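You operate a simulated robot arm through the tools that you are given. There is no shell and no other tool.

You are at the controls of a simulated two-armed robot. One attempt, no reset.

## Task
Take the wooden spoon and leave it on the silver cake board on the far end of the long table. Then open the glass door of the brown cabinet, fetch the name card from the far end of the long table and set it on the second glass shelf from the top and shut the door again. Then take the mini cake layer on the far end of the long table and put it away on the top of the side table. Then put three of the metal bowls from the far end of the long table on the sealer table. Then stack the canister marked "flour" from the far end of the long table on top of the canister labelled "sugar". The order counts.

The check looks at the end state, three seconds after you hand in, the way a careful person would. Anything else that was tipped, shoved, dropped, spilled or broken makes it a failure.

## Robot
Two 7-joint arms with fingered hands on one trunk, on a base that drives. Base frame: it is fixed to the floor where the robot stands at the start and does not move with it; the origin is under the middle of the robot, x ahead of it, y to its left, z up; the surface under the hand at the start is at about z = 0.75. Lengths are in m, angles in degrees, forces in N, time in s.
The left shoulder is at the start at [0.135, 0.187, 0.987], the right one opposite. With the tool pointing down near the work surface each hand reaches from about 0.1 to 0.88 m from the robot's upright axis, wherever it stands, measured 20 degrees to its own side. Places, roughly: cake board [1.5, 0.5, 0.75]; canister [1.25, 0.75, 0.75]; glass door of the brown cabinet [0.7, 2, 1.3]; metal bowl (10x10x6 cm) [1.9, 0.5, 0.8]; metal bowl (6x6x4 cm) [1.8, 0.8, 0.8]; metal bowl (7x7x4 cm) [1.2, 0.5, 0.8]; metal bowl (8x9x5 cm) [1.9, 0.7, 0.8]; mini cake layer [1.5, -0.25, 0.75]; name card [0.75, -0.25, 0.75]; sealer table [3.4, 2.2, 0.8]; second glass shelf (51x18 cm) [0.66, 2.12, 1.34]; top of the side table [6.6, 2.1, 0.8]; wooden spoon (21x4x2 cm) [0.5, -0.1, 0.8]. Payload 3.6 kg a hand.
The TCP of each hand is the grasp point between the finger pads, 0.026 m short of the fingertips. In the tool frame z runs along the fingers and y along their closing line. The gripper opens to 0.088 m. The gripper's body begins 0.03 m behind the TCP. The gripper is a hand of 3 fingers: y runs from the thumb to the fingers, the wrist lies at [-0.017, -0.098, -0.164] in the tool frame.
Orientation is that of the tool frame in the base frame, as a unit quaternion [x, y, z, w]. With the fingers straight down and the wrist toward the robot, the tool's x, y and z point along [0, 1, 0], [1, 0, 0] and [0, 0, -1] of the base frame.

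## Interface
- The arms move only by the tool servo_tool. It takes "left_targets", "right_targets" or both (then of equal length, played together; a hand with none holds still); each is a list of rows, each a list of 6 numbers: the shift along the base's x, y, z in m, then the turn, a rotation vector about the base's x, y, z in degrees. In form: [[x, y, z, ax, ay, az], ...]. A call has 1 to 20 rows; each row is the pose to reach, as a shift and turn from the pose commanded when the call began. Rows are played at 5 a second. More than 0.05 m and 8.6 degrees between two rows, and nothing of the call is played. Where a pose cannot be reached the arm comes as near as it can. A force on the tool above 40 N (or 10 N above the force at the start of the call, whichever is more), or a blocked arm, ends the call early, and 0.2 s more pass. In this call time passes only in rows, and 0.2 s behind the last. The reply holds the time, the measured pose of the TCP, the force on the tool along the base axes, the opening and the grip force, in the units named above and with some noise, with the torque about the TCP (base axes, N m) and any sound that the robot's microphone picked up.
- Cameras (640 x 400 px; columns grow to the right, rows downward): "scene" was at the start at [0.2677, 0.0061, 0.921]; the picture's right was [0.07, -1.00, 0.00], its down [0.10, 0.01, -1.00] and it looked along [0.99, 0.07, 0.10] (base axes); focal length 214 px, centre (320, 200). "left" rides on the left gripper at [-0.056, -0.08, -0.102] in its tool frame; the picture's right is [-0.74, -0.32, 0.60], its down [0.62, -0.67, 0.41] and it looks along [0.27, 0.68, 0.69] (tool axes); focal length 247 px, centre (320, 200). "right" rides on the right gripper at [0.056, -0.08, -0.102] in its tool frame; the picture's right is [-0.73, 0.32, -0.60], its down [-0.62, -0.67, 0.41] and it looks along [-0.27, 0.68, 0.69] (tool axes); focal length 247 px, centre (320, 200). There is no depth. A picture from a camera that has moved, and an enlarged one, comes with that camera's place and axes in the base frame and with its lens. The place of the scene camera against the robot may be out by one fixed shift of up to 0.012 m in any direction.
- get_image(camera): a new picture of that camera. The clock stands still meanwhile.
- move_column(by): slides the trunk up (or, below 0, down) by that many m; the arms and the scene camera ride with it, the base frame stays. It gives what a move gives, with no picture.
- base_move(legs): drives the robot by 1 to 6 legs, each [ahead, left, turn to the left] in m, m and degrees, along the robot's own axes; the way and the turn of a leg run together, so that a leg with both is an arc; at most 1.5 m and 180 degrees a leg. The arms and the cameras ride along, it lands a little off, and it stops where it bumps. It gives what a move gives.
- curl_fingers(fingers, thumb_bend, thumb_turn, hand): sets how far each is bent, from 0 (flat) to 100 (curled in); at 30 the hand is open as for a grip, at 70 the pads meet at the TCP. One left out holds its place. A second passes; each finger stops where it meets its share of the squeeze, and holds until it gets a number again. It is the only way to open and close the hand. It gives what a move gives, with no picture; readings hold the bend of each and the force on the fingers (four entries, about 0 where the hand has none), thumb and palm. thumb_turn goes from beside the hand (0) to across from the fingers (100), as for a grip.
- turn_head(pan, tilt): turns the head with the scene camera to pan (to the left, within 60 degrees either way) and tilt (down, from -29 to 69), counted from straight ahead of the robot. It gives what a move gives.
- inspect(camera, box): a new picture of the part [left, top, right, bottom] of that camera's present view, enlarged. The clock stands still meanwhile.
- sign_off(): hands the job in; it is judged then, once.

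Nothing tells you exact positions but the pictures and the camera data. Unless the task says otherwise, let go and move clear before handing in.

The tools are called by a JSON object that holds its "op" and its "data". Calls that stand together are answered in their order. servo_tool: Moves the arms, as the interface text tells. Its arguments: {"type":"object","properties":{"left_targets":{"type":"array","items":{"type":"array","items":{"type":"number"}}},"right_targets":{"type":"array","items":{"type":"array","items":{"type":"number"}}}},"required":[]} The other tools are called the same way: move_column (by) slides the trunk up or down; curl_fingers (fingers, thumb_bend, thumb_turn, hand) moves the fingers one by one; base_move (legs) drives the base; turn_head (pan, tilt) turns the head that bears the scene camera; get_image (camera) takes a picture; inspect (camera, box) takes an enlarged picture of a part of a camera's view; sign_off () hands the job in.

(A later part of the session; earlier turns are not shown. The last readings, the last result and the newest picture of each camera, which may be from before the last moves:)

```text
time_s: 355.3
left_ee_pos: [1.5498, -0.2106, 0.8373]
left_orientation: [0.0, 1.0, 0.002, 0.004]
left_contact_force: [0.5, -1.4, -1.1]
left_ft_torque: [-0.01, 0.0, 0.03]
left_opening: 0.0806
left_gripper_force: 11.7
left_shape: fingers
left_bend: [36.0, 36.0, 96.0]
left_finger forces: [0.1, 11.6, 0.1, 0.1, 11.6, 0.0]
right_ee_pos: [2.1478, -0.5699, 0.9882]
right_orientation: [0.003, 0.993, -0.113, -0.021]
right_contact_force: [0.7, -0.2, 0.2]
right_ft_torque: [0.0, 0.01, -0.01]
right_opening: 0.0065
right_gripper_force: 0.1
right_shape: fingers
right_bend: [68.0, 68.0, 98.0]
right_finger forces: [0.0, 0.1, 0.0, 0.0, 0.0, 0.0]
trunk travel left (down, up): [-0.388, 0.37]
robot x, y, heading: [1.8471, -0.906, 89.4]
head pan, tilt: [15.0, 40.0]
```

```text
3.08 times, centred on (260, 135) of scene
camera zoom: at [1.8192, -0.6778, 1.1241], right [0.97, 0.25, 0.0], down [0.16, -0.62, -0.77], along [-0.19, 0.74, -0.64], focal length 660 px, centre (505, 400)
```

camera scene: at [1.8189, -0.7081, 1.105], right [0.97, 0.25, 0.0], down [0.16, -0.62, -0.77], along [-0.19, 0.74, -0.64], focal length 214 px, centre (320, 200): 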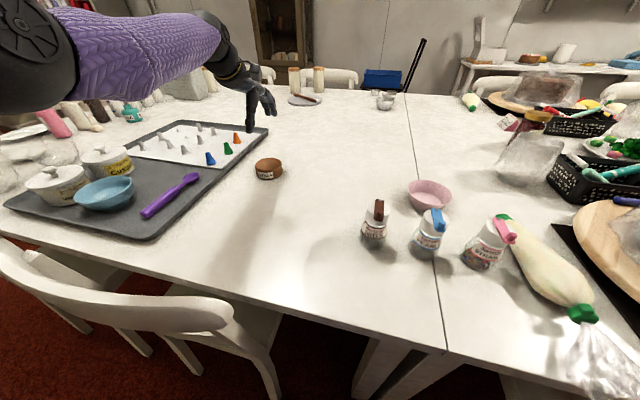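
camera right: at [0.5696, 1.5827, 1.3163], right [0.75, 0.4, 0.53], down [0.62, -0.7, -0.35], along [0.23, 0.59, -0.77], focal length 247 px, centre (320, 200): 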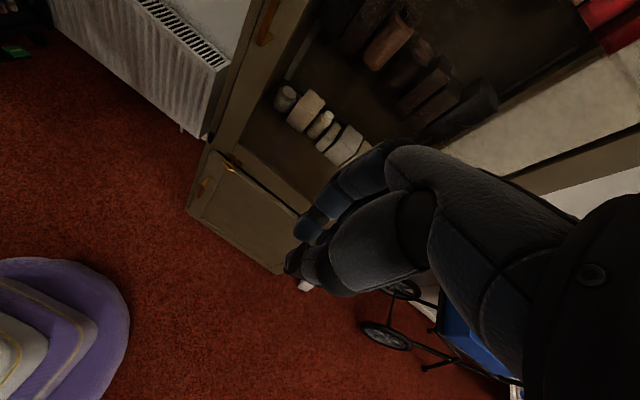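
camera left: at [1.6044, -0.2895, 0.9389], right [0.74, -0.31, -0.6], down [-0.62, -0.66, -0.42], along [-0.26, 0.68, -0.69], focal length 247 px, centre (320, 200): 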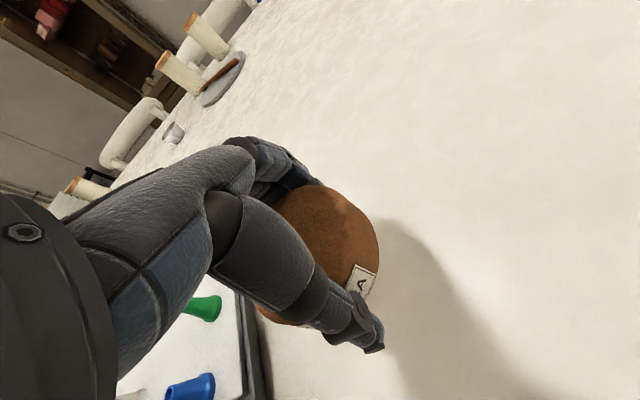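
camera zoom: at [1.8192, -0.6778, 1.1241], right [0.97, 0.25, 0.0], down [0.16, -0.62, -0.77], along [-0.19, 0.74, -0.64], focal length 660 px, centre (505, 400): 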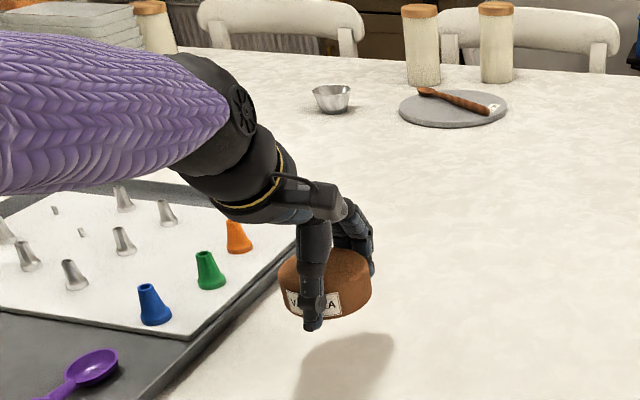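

The cake is lifted securely. I'll firm the grip slightly, raise the trunk and retract the arm.

{"op": "curl_fingers", "data": {"hand": "left", "fingers": 45, "thumb_bend": 44}}

{"op": "move_column", "data": {"by": 0.15}}

{"op": "servo_tool", "data": {"left_targets": [[0.0, -0.03, 0.01, 0, 0, 0], [0.0, -0.06, 0.02, 0, 0, 0], [0.0, -0.1, 0.03, 0, 0, 0], [0.0, -0.14, 0.04, 0, 0, 0], [0.0, -0.18, 0.05, 0, 0, 0], [0.0, -0.22, 0.06, 0, 0, 0], [0.0, -0.26, 0.07, 0, 0, 0], [0.0, -0.3, 0.08, 0, 0, 0]]}}

{"op": "get_image", "data": {"camera": "left"}}

{"op": "get_image", "data": {"camera": "scene"}}

```text
time_s: 356.3
left_ee_pos: [1.5492, -0.2102, 0.8363]
left_orientation: [-0.001, 1.0, 0.002, 0.003]
left_contact_force: [0.3, -0.3, 0.0]
left_ft_torque: [-0.03, 0.02, 0.02]
left_opening: 0.0797
left_gripper_force: 15.0
left_shape: fingers
left_bend: [37.0, 36.0, 96.0]
left_finger forces: [0.0, 14.6, 0.0, 0.0, 14.6, 0.1]
right_ee_pos: [2.1485, -0.5708, 0.9884]
right_orientation: [0.003, 0.993, -0.113, -0.02]
right_contact_force: [-0.2, -0.2, 0.9]
right_ft_torque: [-0.01, 0.03, 0.01]
right_opening: 0.0062
right_gripper_force: 0.1
right_shape: fingers
right_bend: [68.0, 68.0, 98.0]
right_finger forces: [0.0, 0.0, 0.0, 0.0, 0.0, 0.1]
trunk travel left (down, up): [-0.388, 0.37]
robot x, y, heading: [1.8507, -0.9066, 89.6]
head pan, tilt: [15.0, 40.0]
```

```text
time_s: 358.1
left_ee_pos: [1.5502, -0.2096, 1.0224]
left_orientation: [0.0, 1.0, 0.029, 0.003]
left_contact_force: [0.1, 0.4, -0.5]
left_ft_torque: [0.02, -0.01, 0.0]
left_opening: 0.0797
left_gripper_force: 14.7
left_shape: fingers
left_bend: [37.0, 36.0, 96.0]
left_finger forces: [0.0, 14.5, 0.0, 0.0, 14.7, 0.1]
right_ee_pos: [2.148, -0.5687, 1.1365]
right_orientation: [0.003, 0.993, -0.113, -0.019]
right_contact_force: [0.0, -0.1, -0.6]
right_ft_torque: [0.0, 0.0, 0.0]
right_opening: 0.0062
right_gripper_force: 0.0
right_shape: fingers
right_bend: [68.0, 68.0, 98.0]
right_finger forces: [0.1, 0.1, 0.0, 0.0, 0.1, 0.1]
trunk travel left (down, up): [-0.538, 0.22]
robot x, y, heading: [1.8451, -0.9048, 89.6]
head pan, tilt: [15.0, 40.0]
```

```text
time_s: 359.9
left_ee_pos: [1.5483, -0.5113, 1.1041]
left_orientation: [-0.002, 1.0, 0.029, 0.003]
left_contact_force: [-1.3, -0.9, -0.4]
left_ft_torque: [0.02, 0.0, 0.0]
left_opening: 0.0794
left_gripper_force: 13.4
left_shape: fingers
left_bend: [38.0, 36.0, 96.0]
left_finger forces: [0.0, 13.5, 0.0, 0.0, 13.5, 0.1]
right_ee_pos: [2.1474, -0.5717, 1.1393]
right_orientation: [0.003, 0.993, -0.112, -0.02]
right_contact_force: [-0.5, 0.2, 0.6]
right_ft_torque: [0.02, 0.0, 0.04]
right_opening: 0.006
right_gripper_force: 0.1
right_shape: fingers
right_bend: [68.0, 68.0, 98.0]
right_finger forces: [0.1, 0.1, 0.0, 0.0, 0.0, 0.0]
trunk travel left (down, up): [-0.538, 0.22]
robot x, y, heading: [1.8485, -0.9052, 89.7]
head pan, tilt: [15.0, 40.0]
```

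```text
taken
camera left: at [1.6043, -0.5973, 1.2016], right [0.74, -0.28, -0.61], down [-0.62, -0.64, -0.45], along [-0.26, 0.71, -0.65], focal length 247 px, centre (320, 200)
```

left: 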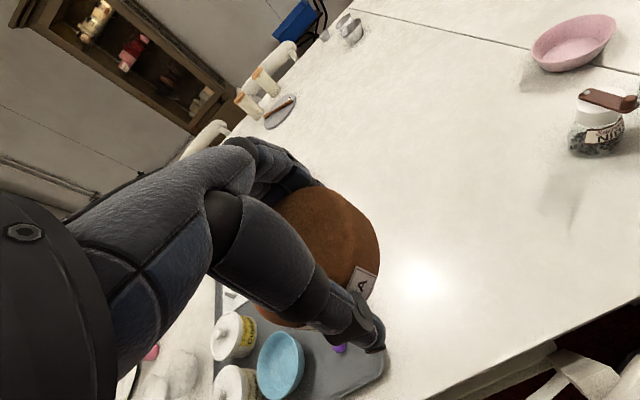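

```text
taken
camera scene: at [1.8189, -0.6909, 1.2813], right [0.97, 0.25, 0.0], down [0.16, -0.62, -0.77], along [-0.19, 0.74, -0.64], focal length 214 px, centre (320, 200)
```

scene: 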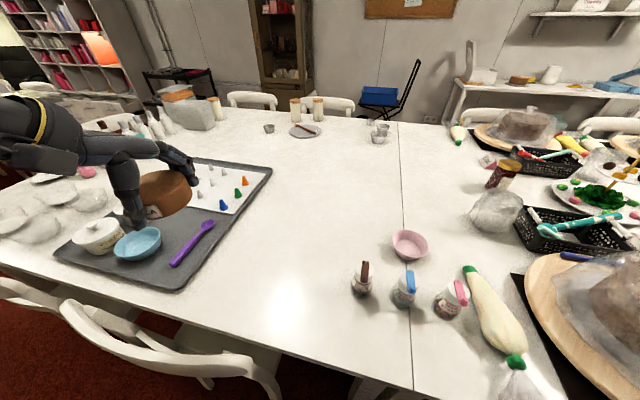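

The cake is tucked in safely. Now backing out and looking down the right aisle toward the far end.

{"op": "base_move", "data": {"legs": [[-0.26, 0, 0], [0, 0, -90]]}}

{"op": "turn_head", "data": {"pan": 0, "tilt": 15}}

{"op": "get_image", "data": {"camera": "scene"}}

{"op": "inspect", "data": {"camera": "scene", "box": [200, 90, 420, 230]}}

```text
time_s: 365.6
left_ee_pos: [2.2373, -0.8646, 1.1031]
left_orientation: [0.703, 0.71, 0.019, 0.024]
left_contact_force: [-0.1, 0.2, -0.3]
left_ft_torque: [-0.02, 0.02, 0.01]
left_opening: 0.0789
left_gripper_force: 12.8
left_shape: fingers
left_bend: [38.0, 37.0, 96.0]
left_finger forces: [0.1, 12.8, 0.0, 0.0, 13.0, 0.0]
right_ee_pos: [2.1835, -1.4646, 1.1394]
right_orientation: [0.702, 0.703, -0.066, -0.093]
right_contact_force: [0.4, -0.3, -0.7]
right_ft_torque: [0.01, 0.01, -0.01]
right_opening: 0.006
right_gripper_force: 0.1
right_shape: fingers
right_bend: [68.0, 68.0, 98.0]
right_finger forces: [0.1, 0.0, 0.1, 0.0, 0.0, 0.1]
trunk travel left (down, up): [-0.538, 0.22]
robot x, y, heading: [1.8452, -1.1644, -0.6]
head pan, tilt: [15.0, 40.0]
```

```text
time_s: 366.4
left_ee_pos: [2.2378, -0.865, 1.1023]
left_orientation: [0.703, 0.71, 0.019, 0.023]
left_contact_force: [0.1, 0.2, -0.7]
left_ft_torque: [0.0, -0.01, 0.02]
left_opening: 0.0788
left_gripper_force: 13.0
left_shape: fingers
left_bend: [38.0, 37.0, 96.0]
left_finger forces: [0.0, 12.7, 0.1, 0.0, 13.0, 0.0]
right_ee_pos: [2.1832, -1.4643, 1.138]
right_orientation: [0.702, 0.703, -0.066, -0.094]
right_contact_force: [0.1, 0.6, -0.6]
right_ft_torque: [-0.03, 0.07, -0.02]
right_opening: 0.0062
right_gripper_force: 0.2
right_shape: fingers
right_bend: [68.0, 68.0, 98.0]
right_finger forces: [0.0, 0.0, 0.0, 0.1, 0.0, 0.2]
trunk travel left (down, up): [-0.538, 0.22]
robot x, y, heading: [1.8464, -1.1661, -0.7]
head pan, tilt: [0.0, 15.0]
```

```text
taken
camera scene: at [2.0638, -1.1674, 1.3206], right [0.0, -1.0, 0.0], down [-0.26, 0.0, -0.97], along [0.97, 0.0, -0.26], focal length 214 px, centre (320, 200)
```

scene: 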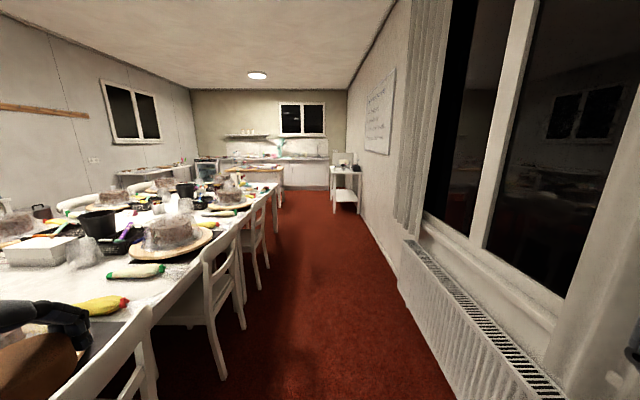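

```text
2.86 times, centred on (310, 160) of scene
camera zoom: at [2.0638, -1.1674, 1.3206], right [0.0, -1.0, 0.0], down [-0.26, 0.0, -0.97], along [0.97, 0.0, -0.26], focal length 613 px, centre (349, 314)
```

zoom: 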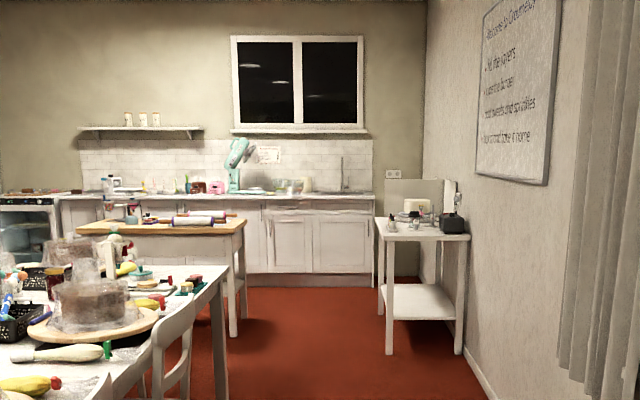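

The right aisle is open; the long table ends near x≈4.8 and a wooden worktable begins near x≈6.2. I'll drive down the aisle and cross between them to the far-left side table.

{"op": "base_move", "data": {"legs": [[1.2, 0, 0.7], [1.2, 0, 0], [1.15, 0, 0]]}}

{"op": "turn_head", "data": {"pan": 35, "tilt": 20}}

{"op": "get_image", "data": {"camera": "scene"}}

{"op": "turn_head", "data": {"pan": 0, "tilt": 20}}

{"op": "get_image", "data": {"camera": "scene"}}

```text
time_s: 383.7
left_ee_pos: [5.7803, -0.7655, 1.1028]
left_orientation: [0.687, 0.726, 0.018, 0.022]
left_contact_force: [0.3, 0.0, -0.7]
left_ft_torque: [0.04, 0.02, -0.02]
left_opening: 0.0789
left_gripper_force: 13.4
left_shape: fingers
left_bend: [38.0, 37.0, 96.0]
left_finger forces: [0.0, 12.8, 0.1, 0.0, 13.0, 0.1]
right_ee_pos: [5.7534, -1.367, 1.1389]
right_orientation: [0.686, 0.718, -0.068, -0.093]
right_contact_force: [-0.1, 0.2, 0.0]
right_ft_torque: [0.03, 0.0, 0.0]
right_opening: 0.0064
right_gripper_force: 0.1
right_shape: fingers
right_bend: [68.0, 68.0, 98.0]
right_finger forces: [0.1, 0.0, 0.0, 0.1, 0.0, 0.0]
trunk travel left (down, up): [-0.538, 0.22]
robot x, y, heading: [5.4005, -1.0841, 2.4]
head pan, tilt: [0.0, 15.0]
```

```text
time_s: 384.7
left_ee_pos: [5.7808, -0.7655, 1.1028]
left_orientation: [0.688, 0.725, 0.019, 0.022]
left_contact_force: [-0.6, 0.7, -1.4]
left_ft_torque: [0.02, -0.01, 0.02]
left_opening: 0.0787
left_gripper_force: 12.9
left_shape: fingers
left_bend: [38.0, 37.0, 96.0]
left_finger forces: [0.0, 12.8, 0.1, 0.0, 12.9, 0.1]
right_ee_pos: [5.7524, -1.3671, 1.139]
right_orientation: [0.686, 0.719, -0.068, -0.092]
right_contact_force: [-0.1, -0.1, 0.1]
right_ft_torque: [-0.01, 0.01, 0.02]
right_opening: 0.0063
right_gripper_force: 0.1
right_shape: fingers
right_bend: [68.0, 68.0, 98.0]
right_finger forces: [0.2, 0.0, 0.1, 0.1, 0.0, 0.0]
trunk travel left (down, up): [-0.538, 0.22]
robot x, y, heading: [5.4032, -1.0862, 2.4]
head pan, tilt: [35.0, 20.0]
```

```text
taken
camera scene: at [5.6005, -1.0229, 1.3125], right [0.61, -0.8, 0.0], down [-0.27, -0.21, -0.94], along [0.75, 0.57, -0.34], focal length 214 px, centre (320, 200)
```

scene: 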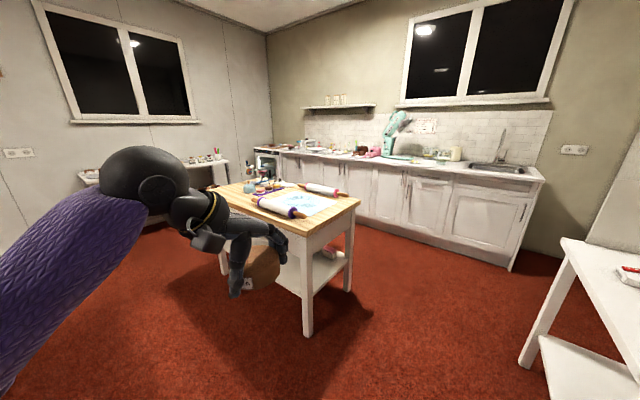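

```text
time_s: 385.7
left_ee_pos: [5.7807, -0.7654, 1.1039]
left_orientation: [0.687, 0.726, 0.019, 0.023]
left_contact_force: [0.4, -0.6, -1.7]
left_ft_torque: [0.01, 0.01, -0.02]
left_opening: 0.0789
left_gripper_force: 12.6
left_shape: fingers
left_bend: [38.0, 37.0, 96.0]
left_finger forces: [0.0, 12.8, 0.1, 0.0, 12.9, 0.1]
right_ee_pos: [5.7523, -1.366, 1.1375]
right_orientation: [0.686, 0.718, -0.068, -0.091]
right_contact_force: [0.2, 0.5, 0.4]
right_ft_torque: [0.02, 0.01, -0.01]
right_opening: 0.0064
right_gripper_force: 0.0
right_shape: fingers
right_bend: [68.0, 68.0, 98.0]
right_finger forces: [0.0, 0.0, 0.0, 0.1, 0.1, 0.0]
trunk travel left (down, up): [-0.538, 0.22]
robot x, y, heading: [5.4025, -1.0841, 2.4]
head pan, tilt: [0.0, 20.0]
```

```text
taken
camera scene: at [5.6194, -1.0754, 1.3125], right [0.04, -1.0, 0.0], down [-0.34, -0.01, -0.94], along [0.94, 0.04, -0.34], focal length 214 px, centre (320, 200)
```

scene: 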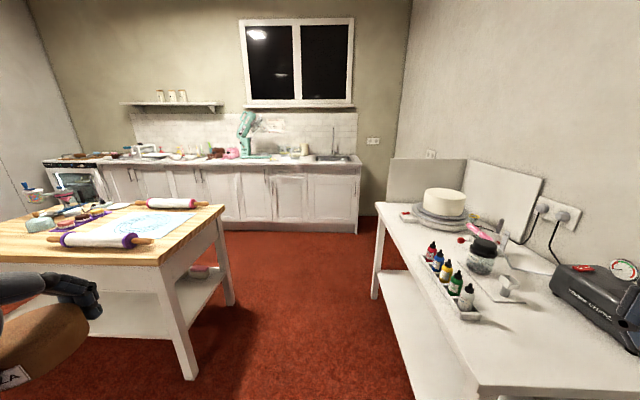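

The worktable spans y≈-0.5 to 0.5, and the side table is along the far-left wall. I'll turn left, cross between the tables, then approach it.

{"op": "base_move", "data": {"legs": [[0, 0, 87.6], [0.2, -0.08, 0], [1.1, 0, 0], [1.0, 0, 0]]}}

{"op": "turn_head", "data": {"pan": -40, "tilt": 20}}

{"op": "get_image", "data": {"camera": "scene"}}

```text
time_s: 394.3
left_ee_pos: [5.1536, 0.1555, 1.0988]
left_orientation: [-0.015, 1.0, 0.026, 0.003]
left_contact_force: [0.8, 1.5, -1.5]
left_ft_torque: [-0.04, 0.01, 0.0]
left_opening: 0.0783
left_gripper_force: 12.4
left_shape: fingers
left_bend: [38.0, 37.0, 96.0]
left_finger forces: [0.1, 12.4, 0.1, 0.1, 12.5, 0.0]
right_ee_pos: [5.7536, 0.1136, 1.135]
right_orientation: [-0.012, 0.993, -0.117, -0.018]
right_contact_force: [-1.2, 1.1, 0.1]
right_ft_torque: [-0.05, -0.03, -0.01]
right_opening: 0.0064
right_gripper_force: 0.0
right_shape: fingers
right_bend: [68.0, 68.0, 98.0]
right_finger forces: [0.0, 0.1, 0.0, 0.1, 0.0, 0.0]
trunk travel left (down, up): [-0.538, 0.22]
robot x, y, heading: [5.4674, -0.2392, 91.0]
head pan, tilt: [0.0, 20.0]
stopped in leg 3: the robot was blocked; the commanded pose is now the measured one
```

```text
time_s: 395.4
left_ee_pos: [5.1544, 0.1463, 1.1029]
left_orientation: [-0.015, 0.999, 0.029, 0.003]
left_contact_force: [-0.4, 0.2, 0.0]
left_ft_torque: [-0.01, 0.0, 0.02]
left_opening: 0.0786
left_gripper_force: 12.4
left_shape: fingers
left_bend: [38.0, 37.0, 96.0]
left_finger forces: [0.0, 12.4, 0.1, 0.1, 12.6, 0.1]
right_ee_pos: [5.755, 0.1058, 1.1376]
right_orientation: [-0.012, 0.993, -0.113, -0.018]
right_contact_force: [0.3, 0.2, -0.2]
right_ft_torque: [0.01, 0.01, 0.0]
right_opening: 0.0065
right_gripper_force: 0.0
right_shape: fingers
right_bend: [68.0, 68.0, 98.0]
right_finger forces: [0.0, 0.1, 0.0, 0.0, 0.0, 0.1]
trunk travel left (down, up): [-0.538, 0.22]
robot x, y, heading: [5.4639, -0.239, 91.0]
head pan, tilt: [-40.0, 20.0]
```

```text
taken
camera scene: at [5.511, -0.0321, 1.3125], right [0.78, -0.63, 0.0], down [-0.21, -0.27, -0.94], along [0.59, 0.73, -0.34], focal length 214 px, centre (320, 200)
```

scene: 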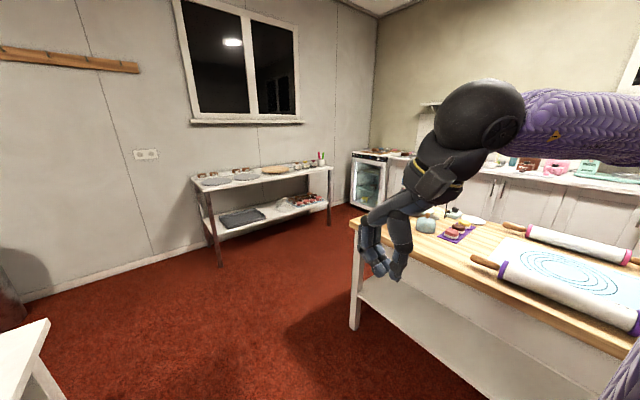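

The robot was blocked partway. Looking around the base to see what is there.

{"op": "turn_head", "data": {"pan": 15, "tilt": 55}}

{"op": "get_image", "data": {"camera": "scene"}}

{"op": "turn_head", "data": {"pan": 55, "tilt": 35}}

{"op": "get_image", "data": {"camera": "scene"}}

{"op": "get_image", "data": {"camera": "left"}}

```text
time_s: 396.6
left_ee_pos: [5.1535, 0.1475, 1.1017]
left_orientation: [-0.016, 0.999, 0.029, 0.002]
left_contact_force: [0.0, 0.0, 0.2]
left_ft_torque: [0.0, 0.0, 0.01]
left_opening: 0.0784
left_gripper_force: 12.3
left_shape: fingers
left_bend: [38.0, 37.0, 96.0]
left_finger forces: [0.0, 12.3, 0.0, 0.0, 12.5, 0.0]
right_ee_pos: [5.754, 0.1054, 1.1381]
right_orientation: [-0.012, 0.993, -0.113, -0.018]
right_contact_force: [0.2, 0.0, -0.2]
right_ft_torque: [0.0, 0.01, 0.01]
right_opening: 0.0064
right_gripper_force: 0.1
right_shape: fingers
right_bend: [68.0, 68.0, 98.0]
right_finger forces: [0.0, 0.0, 0.0, 0.0, 0.0, 0.0]
trunk travel left (down, up): [-0.538, 0.22]
robot x, y, heading: [5.4623, -0.2364, 90.8]
head pan, tilt: [15.0, 55.0]
```

```text
taken
camera scene: at [5.4326, -0.0355, 1.2604], right [0.96, 0.28, 0.0], down [0.23, -0.79, -0.57], along [-0.16, 0.55, -0.82], focal length 214 px, centre (320, 200)
```

scene: 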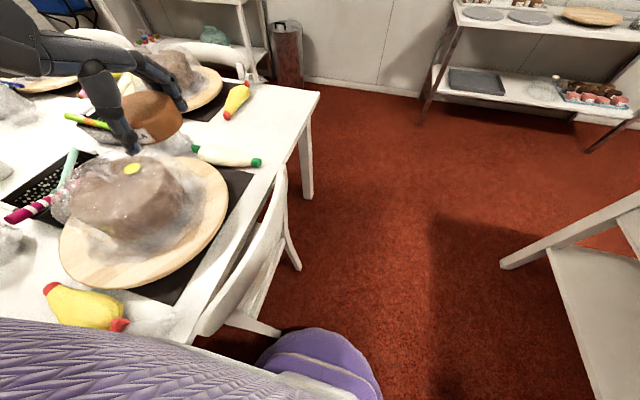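

```text
time_s: 397.7
left_ee_pos: [5.1534, 0.1471, 1.1032]
left_orientation: [-0.016, 0.999, 0.029, 0.003]
left_contact_force: [0.6, -0.4, -1.1]
left_ft_torque: [0.01, 0.02, -0.03]
left_opening: 0.0783
left_gripper_force: 12.2
left_shape: fingers
left_bend: [38.0, 37.0, 96.0]
left_finger forces: [0.0, 12.4, 0.0, 0.1, 12.6, 0.0]
right_ee_pos: [5.7548, 0.1055, 1.138]
right_orientation: [-0.011, 0.993, -0.114, -0.019]
right_contact_force: [0.5, 0.4, 0.4]
right_ft_torque: [0.04, -0.02, 0.02]
right_opening: 0.0063
right_gripper_force: 0.0
right_shape: fingers
right_bend: [68.0, 68.0, 98.0]
right_finger forces: [0.1, 0.0, 0.1, 0.0, 0.0, 0.0]
trunk travel left (down, up): [-0.538, 0.22]
robot x, y, heading: [5.4644, -0.2384, 91.2]
head pan, tilt: [55.0, 35.0]
```

```text
taken
camera scene: at [5.3795, -0.0556, 1.2886], right [0.56, 0.83, 0.0], down [0.48, -0.32, -0.82], along [-0.68, 0.46, -0.57], focal length 214 px, centre (320, 200)
```

scene: 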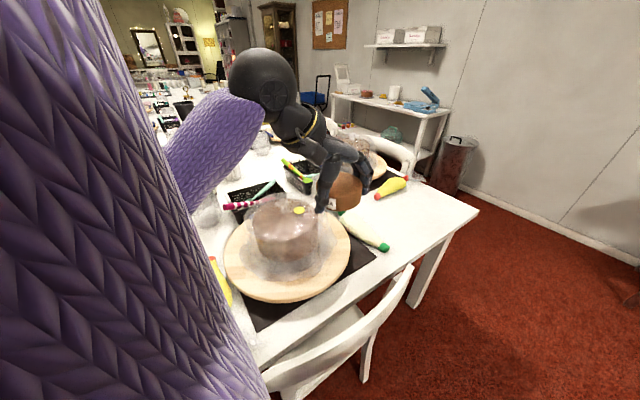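

```text
taken
camera left: at [5.2118, 0.0639, 1.2008], right [0.75, -0.26, -0.61], down [-0.6, -0.66, -0.45], along [-0.28, 0.71, -0.65], focal length 247 px, centre (320, 200)
```

left: 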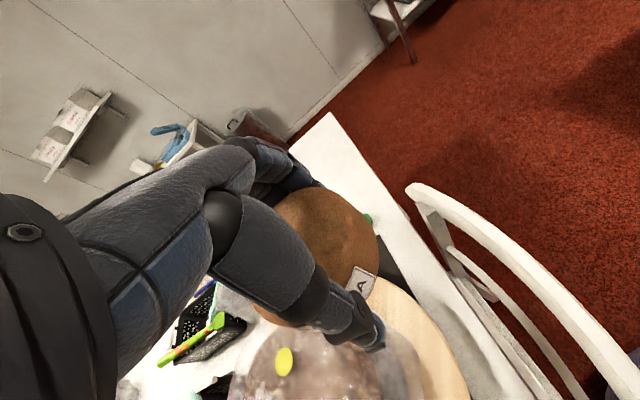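

A chair stands at the table's far end and my base touched its leg. I'll sidestep away to the right and then continue forward.

{"op": "base_move", "data": {"legs": [[0, -0.2, 0], [0, 0, -1], [0.8, 0, 0], [0.75, 0, 0]]}}

{"op": "turn_head", "data": {"pan": -40, "tilt": 30}}

{"op": "get_image", "data": {"camera": "scene"}}

{"op": "turn_head", "data": {"pan": 60, "tilt": 30}}

{"op": "get_image", "data": {"camera": "scene"}}

```text
time_s: 407.2
left_ee_pos: [5.3602, 1.7112, 1.1026]
left_orientation: [-0.01, 1.0, 0.029, 0.004]
left_contact_force: [0.3, 0.2, 0.3]
left_ft_torque: [0.0, 0.0, 0.01]
left_opening: 0.0781
left_gripper_force: 13.0
left_shape: fingers
left_bend: [38.0, 37.0, 96.0]
left_finger forces: [0.1, 12.4, 0.0, 0.1, 12.4, 0.1]
right_ee_pos: [5.959, 1.6605, 1.1386]
right_orientation: [-0.004, 0.993, -0.113, -0.019]
right_contact_force: [-0.2, -0.6, -0.1]
right_ft_torque: [-0.01, -0.02, 0.01]
right_opening: 0.0063
right_gripper_force: 0.1
right_shape: fingers
right_bend: [68.0, 68.0, 98.0]
right_finger forces: [0.1, 0.0, 0.1, 0.0, 0.1, 0.0]
trunk travel left (down, up): [-0.538, 0.22]
robot x, y, heading: [5.6617, 1.3228, 90.3]
head pan, tilt: [55.0, 35.0]
```

```text
time_s: 408.9
left_ee_pos: [5.3593, 1.7113, 1.1021]
left_orientation: [-0.009, 1.0, 0.029, 0.003]
left_contact_force: [-1.1, 0.0, 0.3]
left_ft_torque: [0.01, 0.01, -0.02]
left_opening: 0.0784
left_gripper_force: 12.5
left_shape: fingers
left_bend: [38.0, 37.0, 96.0]
left_finger forces: [0.0, 12.4, 0.0, 0.1, 12.5, 0.0]
right_ee_pos: [5.9581, 1.6603, 1.139]
right_orientation: [-0.005, 0.993, -0.113, -0.02]
right_contact_force: [0.1, -0.2, 0.7]
right_ft_torque: [0.0, 0.0, -0.03]
right_opening: 0.0064
right_gripper_force: 0.0
right_shape: fingers
right_bend: [68.0, 68.0, 98.0]
right_finger forces: [0.1, 0.0, 0.0, 0.1, 0.1, 0.1]
trunk travel left (down, up): [-0.538, 0.22]
robot x, y, heading: [5.6603, 1.321, 89.9]
head pan, tilt: [-40.0, 30.0]
```

```text
taken
camera scene: at [5.7123, 1.5239, 1.2965], right [0.77, -0.64, 0.0], down [-0.32, -0.38, -0.87], along [0.55, 0.67, -0.5], focal length 214 px, centre (320, 200)
```

scene: 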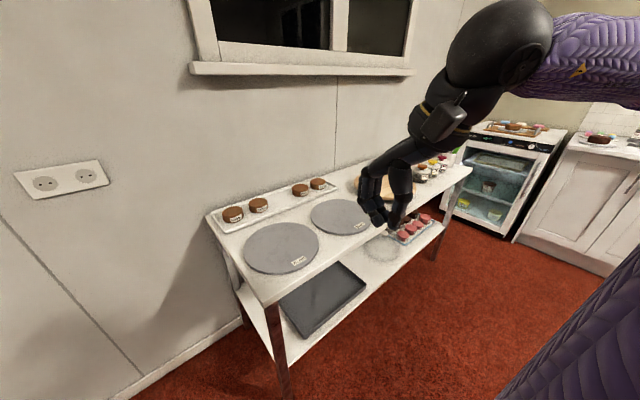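

```text
time_s: 410.6
left_ee_pos: [5.3593, 1.7098, 1.1028]
left_orientation: [-0.009, 1.0, 0.03, 0.003]
left_contact_force: [-0.2, -0.2, 0.3]
left_ft_torque: [0.03, -0.02, 0.02]
left_opening: 0.078
left_gripper_force: 12.8
left_shape: fingers
left_bend: [38.0, 37.0, 96.0]
left_finger forces: [0.0, 12.4, 0.1, 0.0, 12.6, 0.0]
right_ee_pos: [5.9593, 1.66, 1.1376]
right_orientation: [-0.005, 0.993, -0.114, -0.019]
right_contact_force: [0.9, 0.2, 0.4]
right_ft_torque: [0.0, -0.04, -0.03]
right_opening: 0.0063
right_gripper_force: 0.0
right_shape: fingers
right_bend: [68.0, 68.0, 98.0]
right_finger forces: [0.0, 0.1, 0.0, 0.0, 0.0, 0.1]
trunk travel left (down, up): [-0.538, 0.22]
robot x, y, heading: [5.661, 1.3194, 90.0]
head pan, tilt: [60.0, 30.0]
```

```text
taken
camera scene: at [5.576, 1.4993, 1.2965], right [0.5, 0.87, 0.0], down [0.43, -0.25, -0.87], along [-0.75, 0.43, -0.5], focal length 214 px, centre (320, 200)
```

scene: 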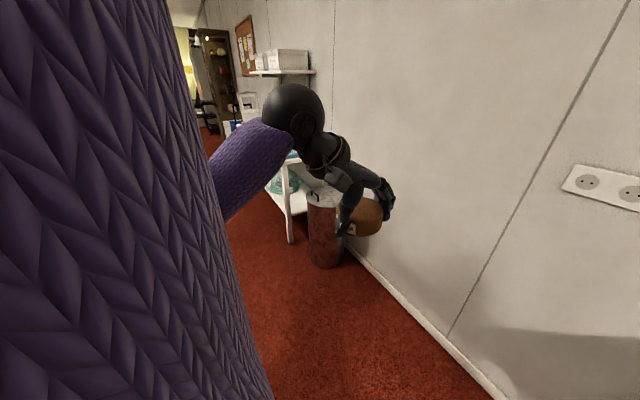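

The side table is in view: it holds a tray of cake layers, boards and jars. I'll move in front of it and look for a clear spot.

{"op": "base_move", "data": {"legs": [[0, -0.75, 0]]}}

{"op": "turn_head", "data": {"pan": 0, "tilt": 40}}

{"op": "get_image", "data": {"camera": "scene"}}

{"op": "get_image", "data": {"camera": "left"}}

{"op": "get_image", "data": {"camera": "right"}}

```text
time_s: 414.7
left_ee_pos: [6.1143, 1.7149, 1.1019]
left_orientation: [-0.009, 1.0, 0.028, 0.003]
left_contact_force: [-0.6, 0.5, -0.7]
left_ft_torque: [-0.01, 0.05, -0.02]
left_opening: 0.0783
left_gripper_force: 11.7
left_shape: fingers
left_bend: [38.0, 37.0, 96.0]
left_finger forces: [0.1, 12.5, 0.0, 0.1, 12.5, 0.0]
right_ee_pos: [6.7133, 1.6639, 1.1395]
right_orientation: [-0.005, 0.993, -0.113, -0.019]
right_contact_force: [0.1, 0.3, 0.3]
right_ft_torque: [-0.01, 0.01, 0.0]
right_opening: 0.0064
right_gripper_force: 0.1
right_shape: fingers
right_bend: [68.0, 68.0, 98.0]
right_finger forces: [0.0, 0.1, 0.1, 0.1, 0.0, 0.0]
trunk travel left (down, up): [-0.538, 0.22]
robot x, y, heading: [6.4221, 1.3279, 90.3]
head pan, tilt: [60.0, 30.0]
```

```text
time_s: 416.0
left_ee_pos: [6.1133, 1.7143, 1.1027]
left_orientation: [-0.01, 1.0, 0.029, 0.003]
left_contact_force: [0.0, -0.2, 0.2]
left_ft_torque: [0.01, -0.03, 0.03]
left_opening: 0.0784
left_gripper_force: 12.8
left_shape: fingers
left_bend: [38.0, 37.0, 96.0]
left_finger forces: [0.0, 12.4, 0.0, 0.0, 12.4, 0.0]
right_ee_pos: [6.7129, 1.6638, 1.14]
right_orientation: [-0.006, 0.993, -0.113, -0.019]
right_contact_force: [0.9, -0.7, -0.6]
right_ft_torque: [-0.02, 0.02, 0.03]
right_opening: 0.0065
right_gripper_force: 0.2
right_shape: fingers
right_bend: [68.0, 68.0, 98.0]
right_finger forces: [0.0, 0.1, 0.0, 0.0, 0.0, 0.1]
trunk travel left (down, up): [-0.538, 0.22]
robot x, y, heading: [6.4247, 1.3199, 90.3]
head pan, tilt: [0.0, 40.0]
```

```text
taken
camera scene: at [6.408, 1.5431, 1.2811], right [1.0, 0.01, 0.0], down [0.0, -0.64, -0.77], along [0.0, 0.77, -0.64], focal length 214 px, centre (320, 200)
```

scene: 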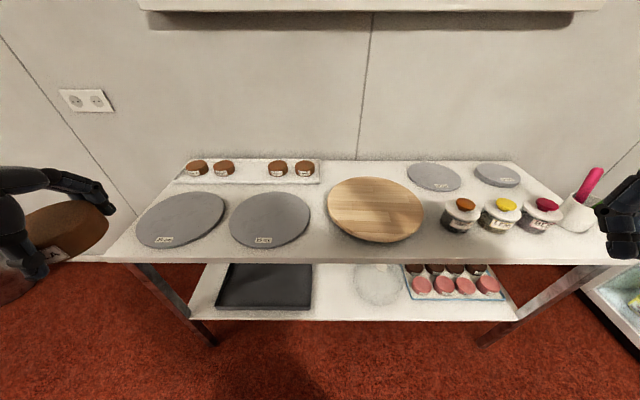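

```text
taken
camera left: at [6.17, 1.6302, 1.2008], right [0.74, -0.27, -0.61], down [-0.61, -0.65, -0.45], along [-0.28, 0.71, -0.65], focal length 247 px, centre (320, 200)
```

left: 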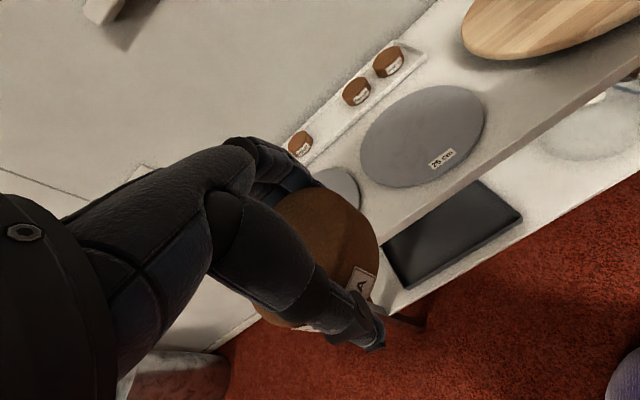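

```text
taken
camera right: at [6.661, 1.609, 1.2577], right [0.75, 0.45, 0.48], down [0.62, -0.74, -0.28], along [0.23, 0.51, -0.83], focal length 247 px, centre (320, 200)
```

right: 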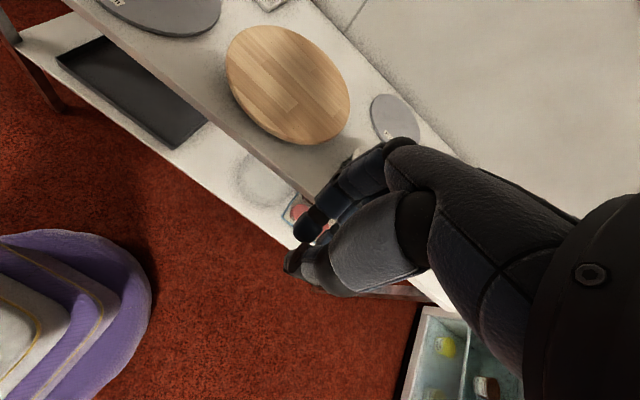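

The top has two grey boards, a wooden board, jars and a tray. There's a clear tabletop patch at about (6.42, 1.94), between the grey and wooden boards at the front. I'll shift right so the left arm reaches it naturally, then hover over it.

{"op": "base_move", "data": {"legs": [[0, -0.2, 0]]}}

{"op": "servo_tool", "data": {"left_targets": [[0.015, 0.035, -0.02, -0.6, 0, -0.2], [0.03, 0.07, -0.04, -1.2, 0, -0.3], [0.045, 0.105, -0.06, -1.8, 0, -0.5], [0.06, 0.14, -0.08, -2.4, 0, -0.6], [0.08, 0.175, -0.1, -3, 0, -0.8], [0.095, 0.2, -0.125, -3.6, 0, -0.9], [0.107, 0.222, -0.15, -4.2, 0, -1.1]]}}

{"op": "get_image", "data": {"camera": "left"}}

{"op": "get_image", "data": {"camera": "scene"}}

```text
time_s: 417.6
left_ee_pos: [6.3132, 1.7157, 1.1025]
left_orientation: [-0.009, 1.0, 0.028, 0.002]
left_contact_force: [-0.3, -0.3, -0.5]
left_ft_torque: [0.01, -0.02, -0.01]
left_opening: 0.0784
left_gripper_force: 12.1
left_shape: fingers
left_bend: [38.0, 37.0, 96.0]
left_finger forces: [0.0, 12.4, 0.1, 0.1, 12.5, 0.1]
right_ee_pos: [6.9133, 1.6653, 1.1384]
right_orientation: [-0.005, 0.993, -0.113, -0.019]
right_contact_force: [0.0, -0.3, -0.3]
right_ft_torque: [-0.02, 0.01, -0.03]
right_opening: 0.0063
right_gripper_force: 0.1
right_shape: fingers
right_bend: [68.0, 68.0, 98.0]
right_finger forces: [0.0, 0.0, 0.0, 0.0, 0.0, 0.0]
trunk travel left (down, up): [-0.538, 0.22]
robot x, y, heading: [6.6214, 1.3238, 90.3]
head pan, tilt: [0.0, 40.0]
```

```text
time_s: 419.2
left_ee_pos: [6.4197, 1.9386, 0.952]
left_orientation: [0.0, 1.0, -0.008, 0.003]
left_contact_force: [-0.3, -0.4, -0.8]
left_ft_torque: [-0.02, 0.02, 0.02]
left_opening: 0.0781
left_gripper_force: 12.1
left_shape: fingers
left_bend: [38.0, 37.0, 96.0]
left_finger forces: [0.0, 12.0, 0.0, 0.0, 12.1, 0.0]
right_ee_pos: [6.9131, 1.6655, 1.1376]
right_orientation: [-0.004, 0.993, -0.114, -0.02]
right_contact_force: [-0.1, 0.1, 0.1]
right_ft_torque: [0.01, 0.0, 0.0]
right_opening: 0.0061
right_gripper_force: 0.0
right_shape: fingers
right_bend: [68.0, 68.0, 98.0]
right_finger forces: [0.0, 0.0, 0.1, 0.1, 0.0, 0.0]
trunk travel left (down, up): [-0.538, 0.22]
robot x, y, heading: [6.6216, 1.3258, 90.3]
head pan, tilt: [0.0, 40.0]
```

```text
taken
camera left: at [6.4755, 1.8607, 1.0564], right [0.74, -0.33, -0.59], down [-0.62, -0.67, -0.4], along [-0.26, 0.67, -0.7], focal length 247 px, centre (320, 200)
```

left: 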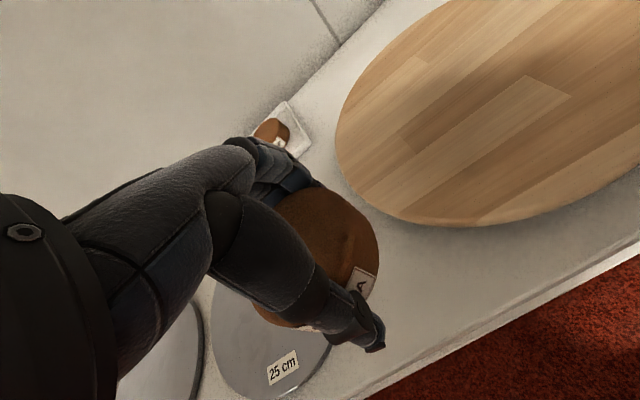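

```text
taken
camera scene: at [6.6085, 1.5449, 1.2809], right [1.0, 0.0, 0.0], down [0.0, -0.64, -0.77], along [0.0, 0.77, -0.64], focal length 214 px, centre (320, 200)
```

scene: 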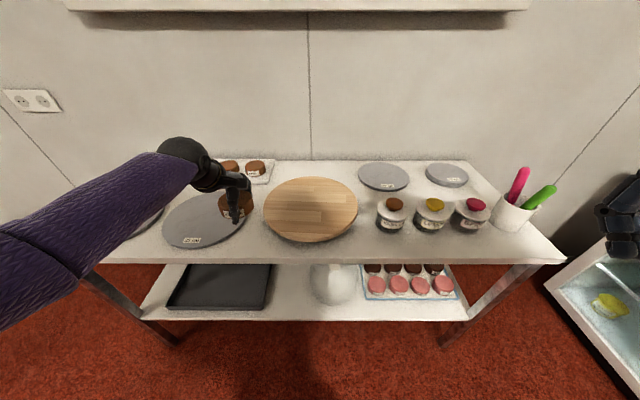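

Good spot: about 3 cm clear of both boards and 2 cm from the front edge. Lowering until the cake touches.

{"op": "servo_tool", "data": {"left_targets": [[0.01, 0.006, -0.03, 0, 0, 0], [0.01, 0.006, -0.06, 0, 0, 0], [0.01, 0.006, -0.085, 0, 0, 0], [0.01, 0.006, -0.1, 0, 0, 0], [0.01, 0.006, -0.108, 0, 0, 0]]}}

{"op": "get_image", "data": {"camera": "left"}}

{"op": "inspect", "data": {"camera": "scene", "box": [150, 120, 310, 260]}}

```text
time_s: 420.4
left_ee_pos: [6.4291, 1.926, 0.8702]
left_orientation: [0.001, 1.0, -0.007, 0.004]
left_contact_force: [0.1, 0.3, -1.2]
left_ft_torque: [0.02, 0.0, 0.0]
left_opening: 0.0776
left_gripper_force: 11.8
left_shape: fingers
left_bend: [39.0, 37.0, 96.0]
left_finger forces: [0.0, 11.9, 0.1, 0.0, 12.0, 0.0]
left hand out of reach, approached as far as the arm can: row 3, 4, 5
right_ee_pos: [6.9138, 1.6644, 1.139]
right_orientation: [-0.005, 0.993, -0.113, -0.02]
right_contact_force: [-0.7, 0.1, -0.5]
right_ft_torque: [0.02, 0.03, -0.02]
right_opening: 0.0064
right_gripper_force: 0.1
right_shape: fingers
right_bend: [68.0, 68.0, 98.0]
right_finger forces: [0.0, 0.0, 0.0, 0.0, 0.1, 0.1]
trunk travel left (down, up): [-0.538, 0.22]
robot x, y, heading: [6.6155, 1.3255, 90.5]
head pan, tilt: [0.0, 40.0]
```

```text
taken
camera left: at [6.4835, 1.8478, 0.9751], right [0.74, -0.33, -0.59], down [-0.62, -0.67, -0.4], along [-0.26, 0.67, -0.7], focal length 247 px, centre (320, 200)
```

left: 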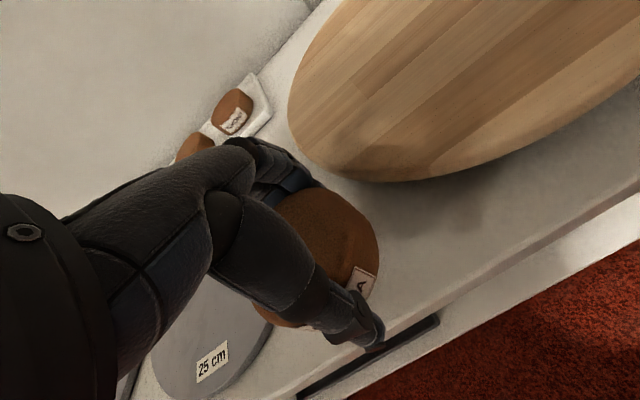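

```text
2.86 times, centred on (230, 190) of scene
camera zoom: at [6.608, 1.544, 1.2811], right [1.0, 0.0, 0.0], down [0.0, -0.64, -0.77], along [0.0, 0.77, -0.64], focal length 613 px, centre (577, 229)
```

zoom: 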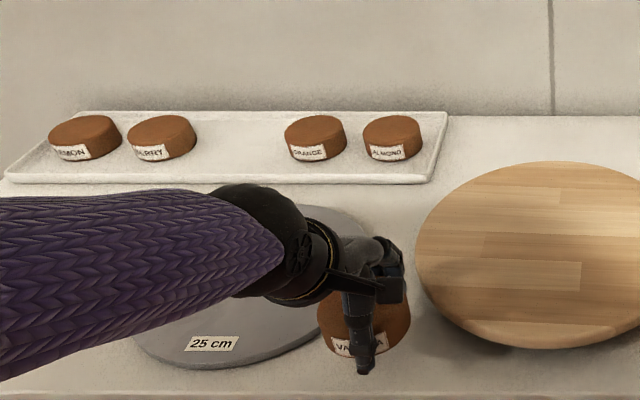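

The arm is at its limit; I'll nudge the base forward and lower with the trunk.

{"op": "base_move", "data": {"legs": [[0.02, 0, 0]]}}

{"op": "move_column", "data": {"by": -0.02}}

{"op": "get_image", "data": {"camera": "left"}}

```text
time_s: 421.2
left_ee_pos: [6.4271, 1.9454, 0.8703]
left_orientation: [0.001, 1.0, -0.008, 0.003]
left_contact_force: [0.3, 0.0, -1.7]
left_ft_torque: [-0.02, 0.04, -0.02]
left_opening: 0.0773
left_gripper_force: 12.2
left_shape: fingers
left_bend: [39.0, 37.0, 96.0]
left_finger forces: [0.0, 12.0, 0.1, 0.1, 12.0, 0.1]
right_ee_pos: [6.9118, 1.6861, 1.1395]
right_orientation: [-0.004, 0.993, -0.114, -0.019]
right_contact_force: [0.3, 0.3, -0.3]
right_ft_torque: [-0.01, 0.0, 0.0]
right_opening: 0.0061
right_gripper_force: 0.0
right_shape: fingers
right_bend: [68.0, 68.0, 98.0]
right_finger forces: [0.0, 0.0, 0.0, 0.0, 0.0, 0.0]
trunk travel left (down, up): [-0.538, 0.22]
robot x, y, heading: [6.6204, 1.3429, 90.3]
head pan, tilt: [0.0, 40.0]
```

```text
time_s: 421.9
left_ee_pos: [6.4289, 1.9458, 0.8503]
left_orientation: [0.002, 1.0, -0.008, 0.003]
left_contact_force: [0.1, 0.6, -0.3]
left_ft_torque: [-0.01, -0.02, 0.02]
left_opening: 0.0776
left_gripper_force: 12.1
left_shape: fingers
left_bend: [39.0, 37.0, 96.0]
left_finger forces: [0.0, 11.9, 0.1, 0.0, 12.0, 0.1]
right_ee_pos: [6.9131, 1.6854, 1.119]
right_orientation: [-0.005, 0.993, -0.114, -0.019]
right_contact_force: [-0.8, -0.1, 0.9]
right_ft_torque: [0.0, -0.03, 0.01]
right_opening: 0.0066
right_gripper_force: 0.0
right_shape: fingers
right_bend: [68.0, 68.0, 98.0]
right_finger forces: [0.0, 0.0, 0.0, 0.1, 0.1, 0.1]
trunk travel left (down, up): [-0.518, 0.24]
robot x, y, heading: [6.6184, 1.344, 90.3]
head pan, tilt: [0.0, 40.0]
```

```text
taken
camera left: at [6.4832, 1.8681, 0.9549], right [0.74, -0.33, -0.59], down [-0.62, -0.67, -0.4], along [-0.26, 0.66, -0.7], focal length 247 px, centre (320, 200)
```

left: 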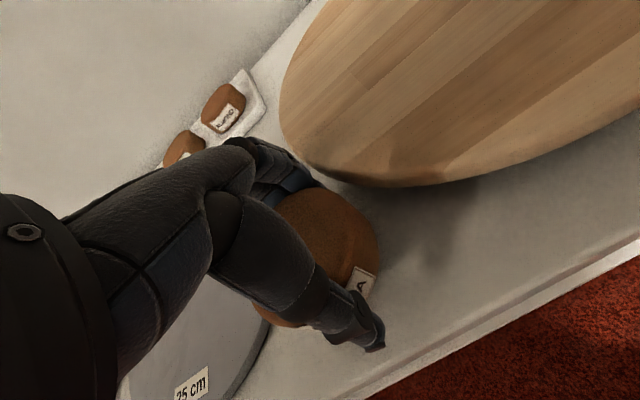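

{"op": "move_column", "data": {"by": -0.012}}

{"op": "move_column", "data": {"by": -0.006}}

{"op": "inspect", "data": {"camera": "scene", "box": [180, 140, 310, 260]}}

```text
time_s: 422.5
left_ee_pos: [6.4267, 1.9482, 0.838]
left_orientation: [0.0, 1.0, -0.008, 0.003]
left_contact_force: [-0.3, -0.8, -0.8]
left_ft_torque: [0.02, 0.02, -0.02]
left_opening: 0.0773
left_gripper_force: 11.6
left_shape: fingers
left_bend: [39.0, 37.0, 96.0]
left_finger forces: [0.0, 12.0, 0.1, 0.0, 12.0, 0.0]
right_ee_pos: [6.9134, 1.686, 1.1074]
right_orientation: [-0.004, 0.993, -0.113, -0.019]
right_contact_force: [0.0, -0.5, -0.2]
right_ft_torque: [0.01, -0.02, 0.03]
right_opening: 0.0066
right_gripper_force: 0.1
right_shape: fingers
right_bend: [68.0, 68.0, 98.0]
right_finger forces: [0.0, 0.0, 0.0, 0.0, 0.0, 0.0]
trunk travel left (down, up): [-0.506, 0.252]
robot x, y, heading: [6.6154, 1.3432, 90.3]
head pan, tilt: [0.0, 40.0]
```

```text
time_s: 423.0
left_ee_pos: [6.4283, 1.9471, 0.8315]
left_orientation: [0.001, 1.0, -0.008, 0.004]
left_contact_force: [-0.2, -0.8, -0.1]
left_ft_torque: [0.01, 0.03, -0.02]
left_opening: 0.0776
left_gripper_force: 11.8
left_shape: fingers
left_bend: [39.0, 37.0, 96.0]
left_finger forces: [0.0, 12.0, 0.0, 0.0, 11.9, 0.0]
right_ee_pos: [6.9133, 1.6849, 1.1016]
right_orientation: [-0.004, 0.993, -0.113, -0.019]
right_contact_force: [-0.2, -0.5, -0.4]
right_ft_torque: [-0.01, 0.0, 0.03]
right_opening: 0.0063
right_gripper_force: 0.1
right_shape: fingers
right_bend: [68.0, 68.0, 98.0]
right_finger forces: [0.1, 0.1, 0.1, 0.1, 0.1, 0.1]
trunk travel left (down, up): [-0.5, 0.258]
robot x, y, heading: [6.6207, 1.3441, 90.2]
head pan, tilt: [0.0, 40.0]
```

```text
3.33 times, centred on (245, 200) of scene
camera zoom: at [6.6079, 1.5658, 1.2419], right [1.0, 0.0, 0.0], down [0.0, -0.64, -0.77], along [0.0, 0.77, -0.64], focal length 715 px, centre (570, 200)
```

zoom: 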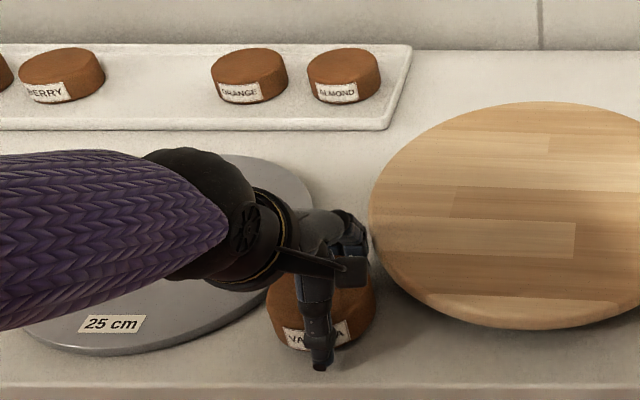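

{"op": "move_column", "data": {"by": -0.006}}

{"op": "move_column", "data": {"by": -0.006}}

```text
time_s: 423.6
left_ee_pos: [6.4273, 1.9491, 0.8287]
left_orientation: [0.0, 1.0, -0.005, 0.004]
left_contact_force: [-0.6, -3.4, 13.6]
left_ft_torque: [0.54, 0.15, 0.07]
left_opening: 0.0776
left_gripper_force: 18.7
left_shape: fingers
left_bend: [38.0, 37.0, 96.0]
left_finger forces: [2.2, 21.7, 0.0, 0.1, 13.8, 0.1]
right_ee_pos: [6.9123, 1.6842, 1.0959]
right_orientation: [-0.005, 0.993, -0.112, -0.019]
right_contact_force: [0.4, -0.3, 0.0]
right_ft_torque: [-0.01, -0.01, 0.02]
right_opening: 0.0062
right_gripper_force: 0.1
right_shape: fingers
right_bend: [68.0, 68.0, 98.0]
right_finger forces: [0.0, 0.1, 0.1, 0.0, 0.0, 0.0]
trunk travel left (down, up): [-0.494, 0.264]
robot x, y, heading: [6.617, 1.3439, 90.5]
head pan, tilt: [0.0, 40.0]
```

```text
time_s: 424.1
left_ee_pos: [6.4285, 1.9561, 0.8281]
left_orientation: [0.002, 1.0, 0.003, 0.003]
left_contact_force: [0.0, -8.0, 18.2]
left_ft_torque: [0.56, 0.14, 0.07]
left_opening: 0.0774
left_gripper_force: 21.1
left_shape: fingers
left_bend: [38.0, 37.0, 96.0]
left_finger forces: [2.3, 24.7, 0.0, 0.1, 15.8, 0.0]
right_ee_pos: [6.9116, 1.6854, 1.088]
right_orientation: [-0.004, 0.993, -0.115, -0.019]
right_contact_force: [-0.4, 0.5, 0.3]
right_ft_torque: [-0.01, -0.01, -0.04]
right_opening: 0.0062
right_gripper_force: 0.0
right_shape: fingers
right_bend: [68.0, 68.0, 98.0]
right_finger forces: [0.1, 0.0, 0.1, 0.0, 0.0, 0.0]
trunk travel left (down, up): [-0.488, 0.269]
robot x, y, heading: [6.6202, 1.3462, 90.4]
head pan, tilt: [0.0, 40.0]
stopped: the force on the tool passed its limit at 42 N (the readings are from after the stop); the commanded pose is now the measured one
```

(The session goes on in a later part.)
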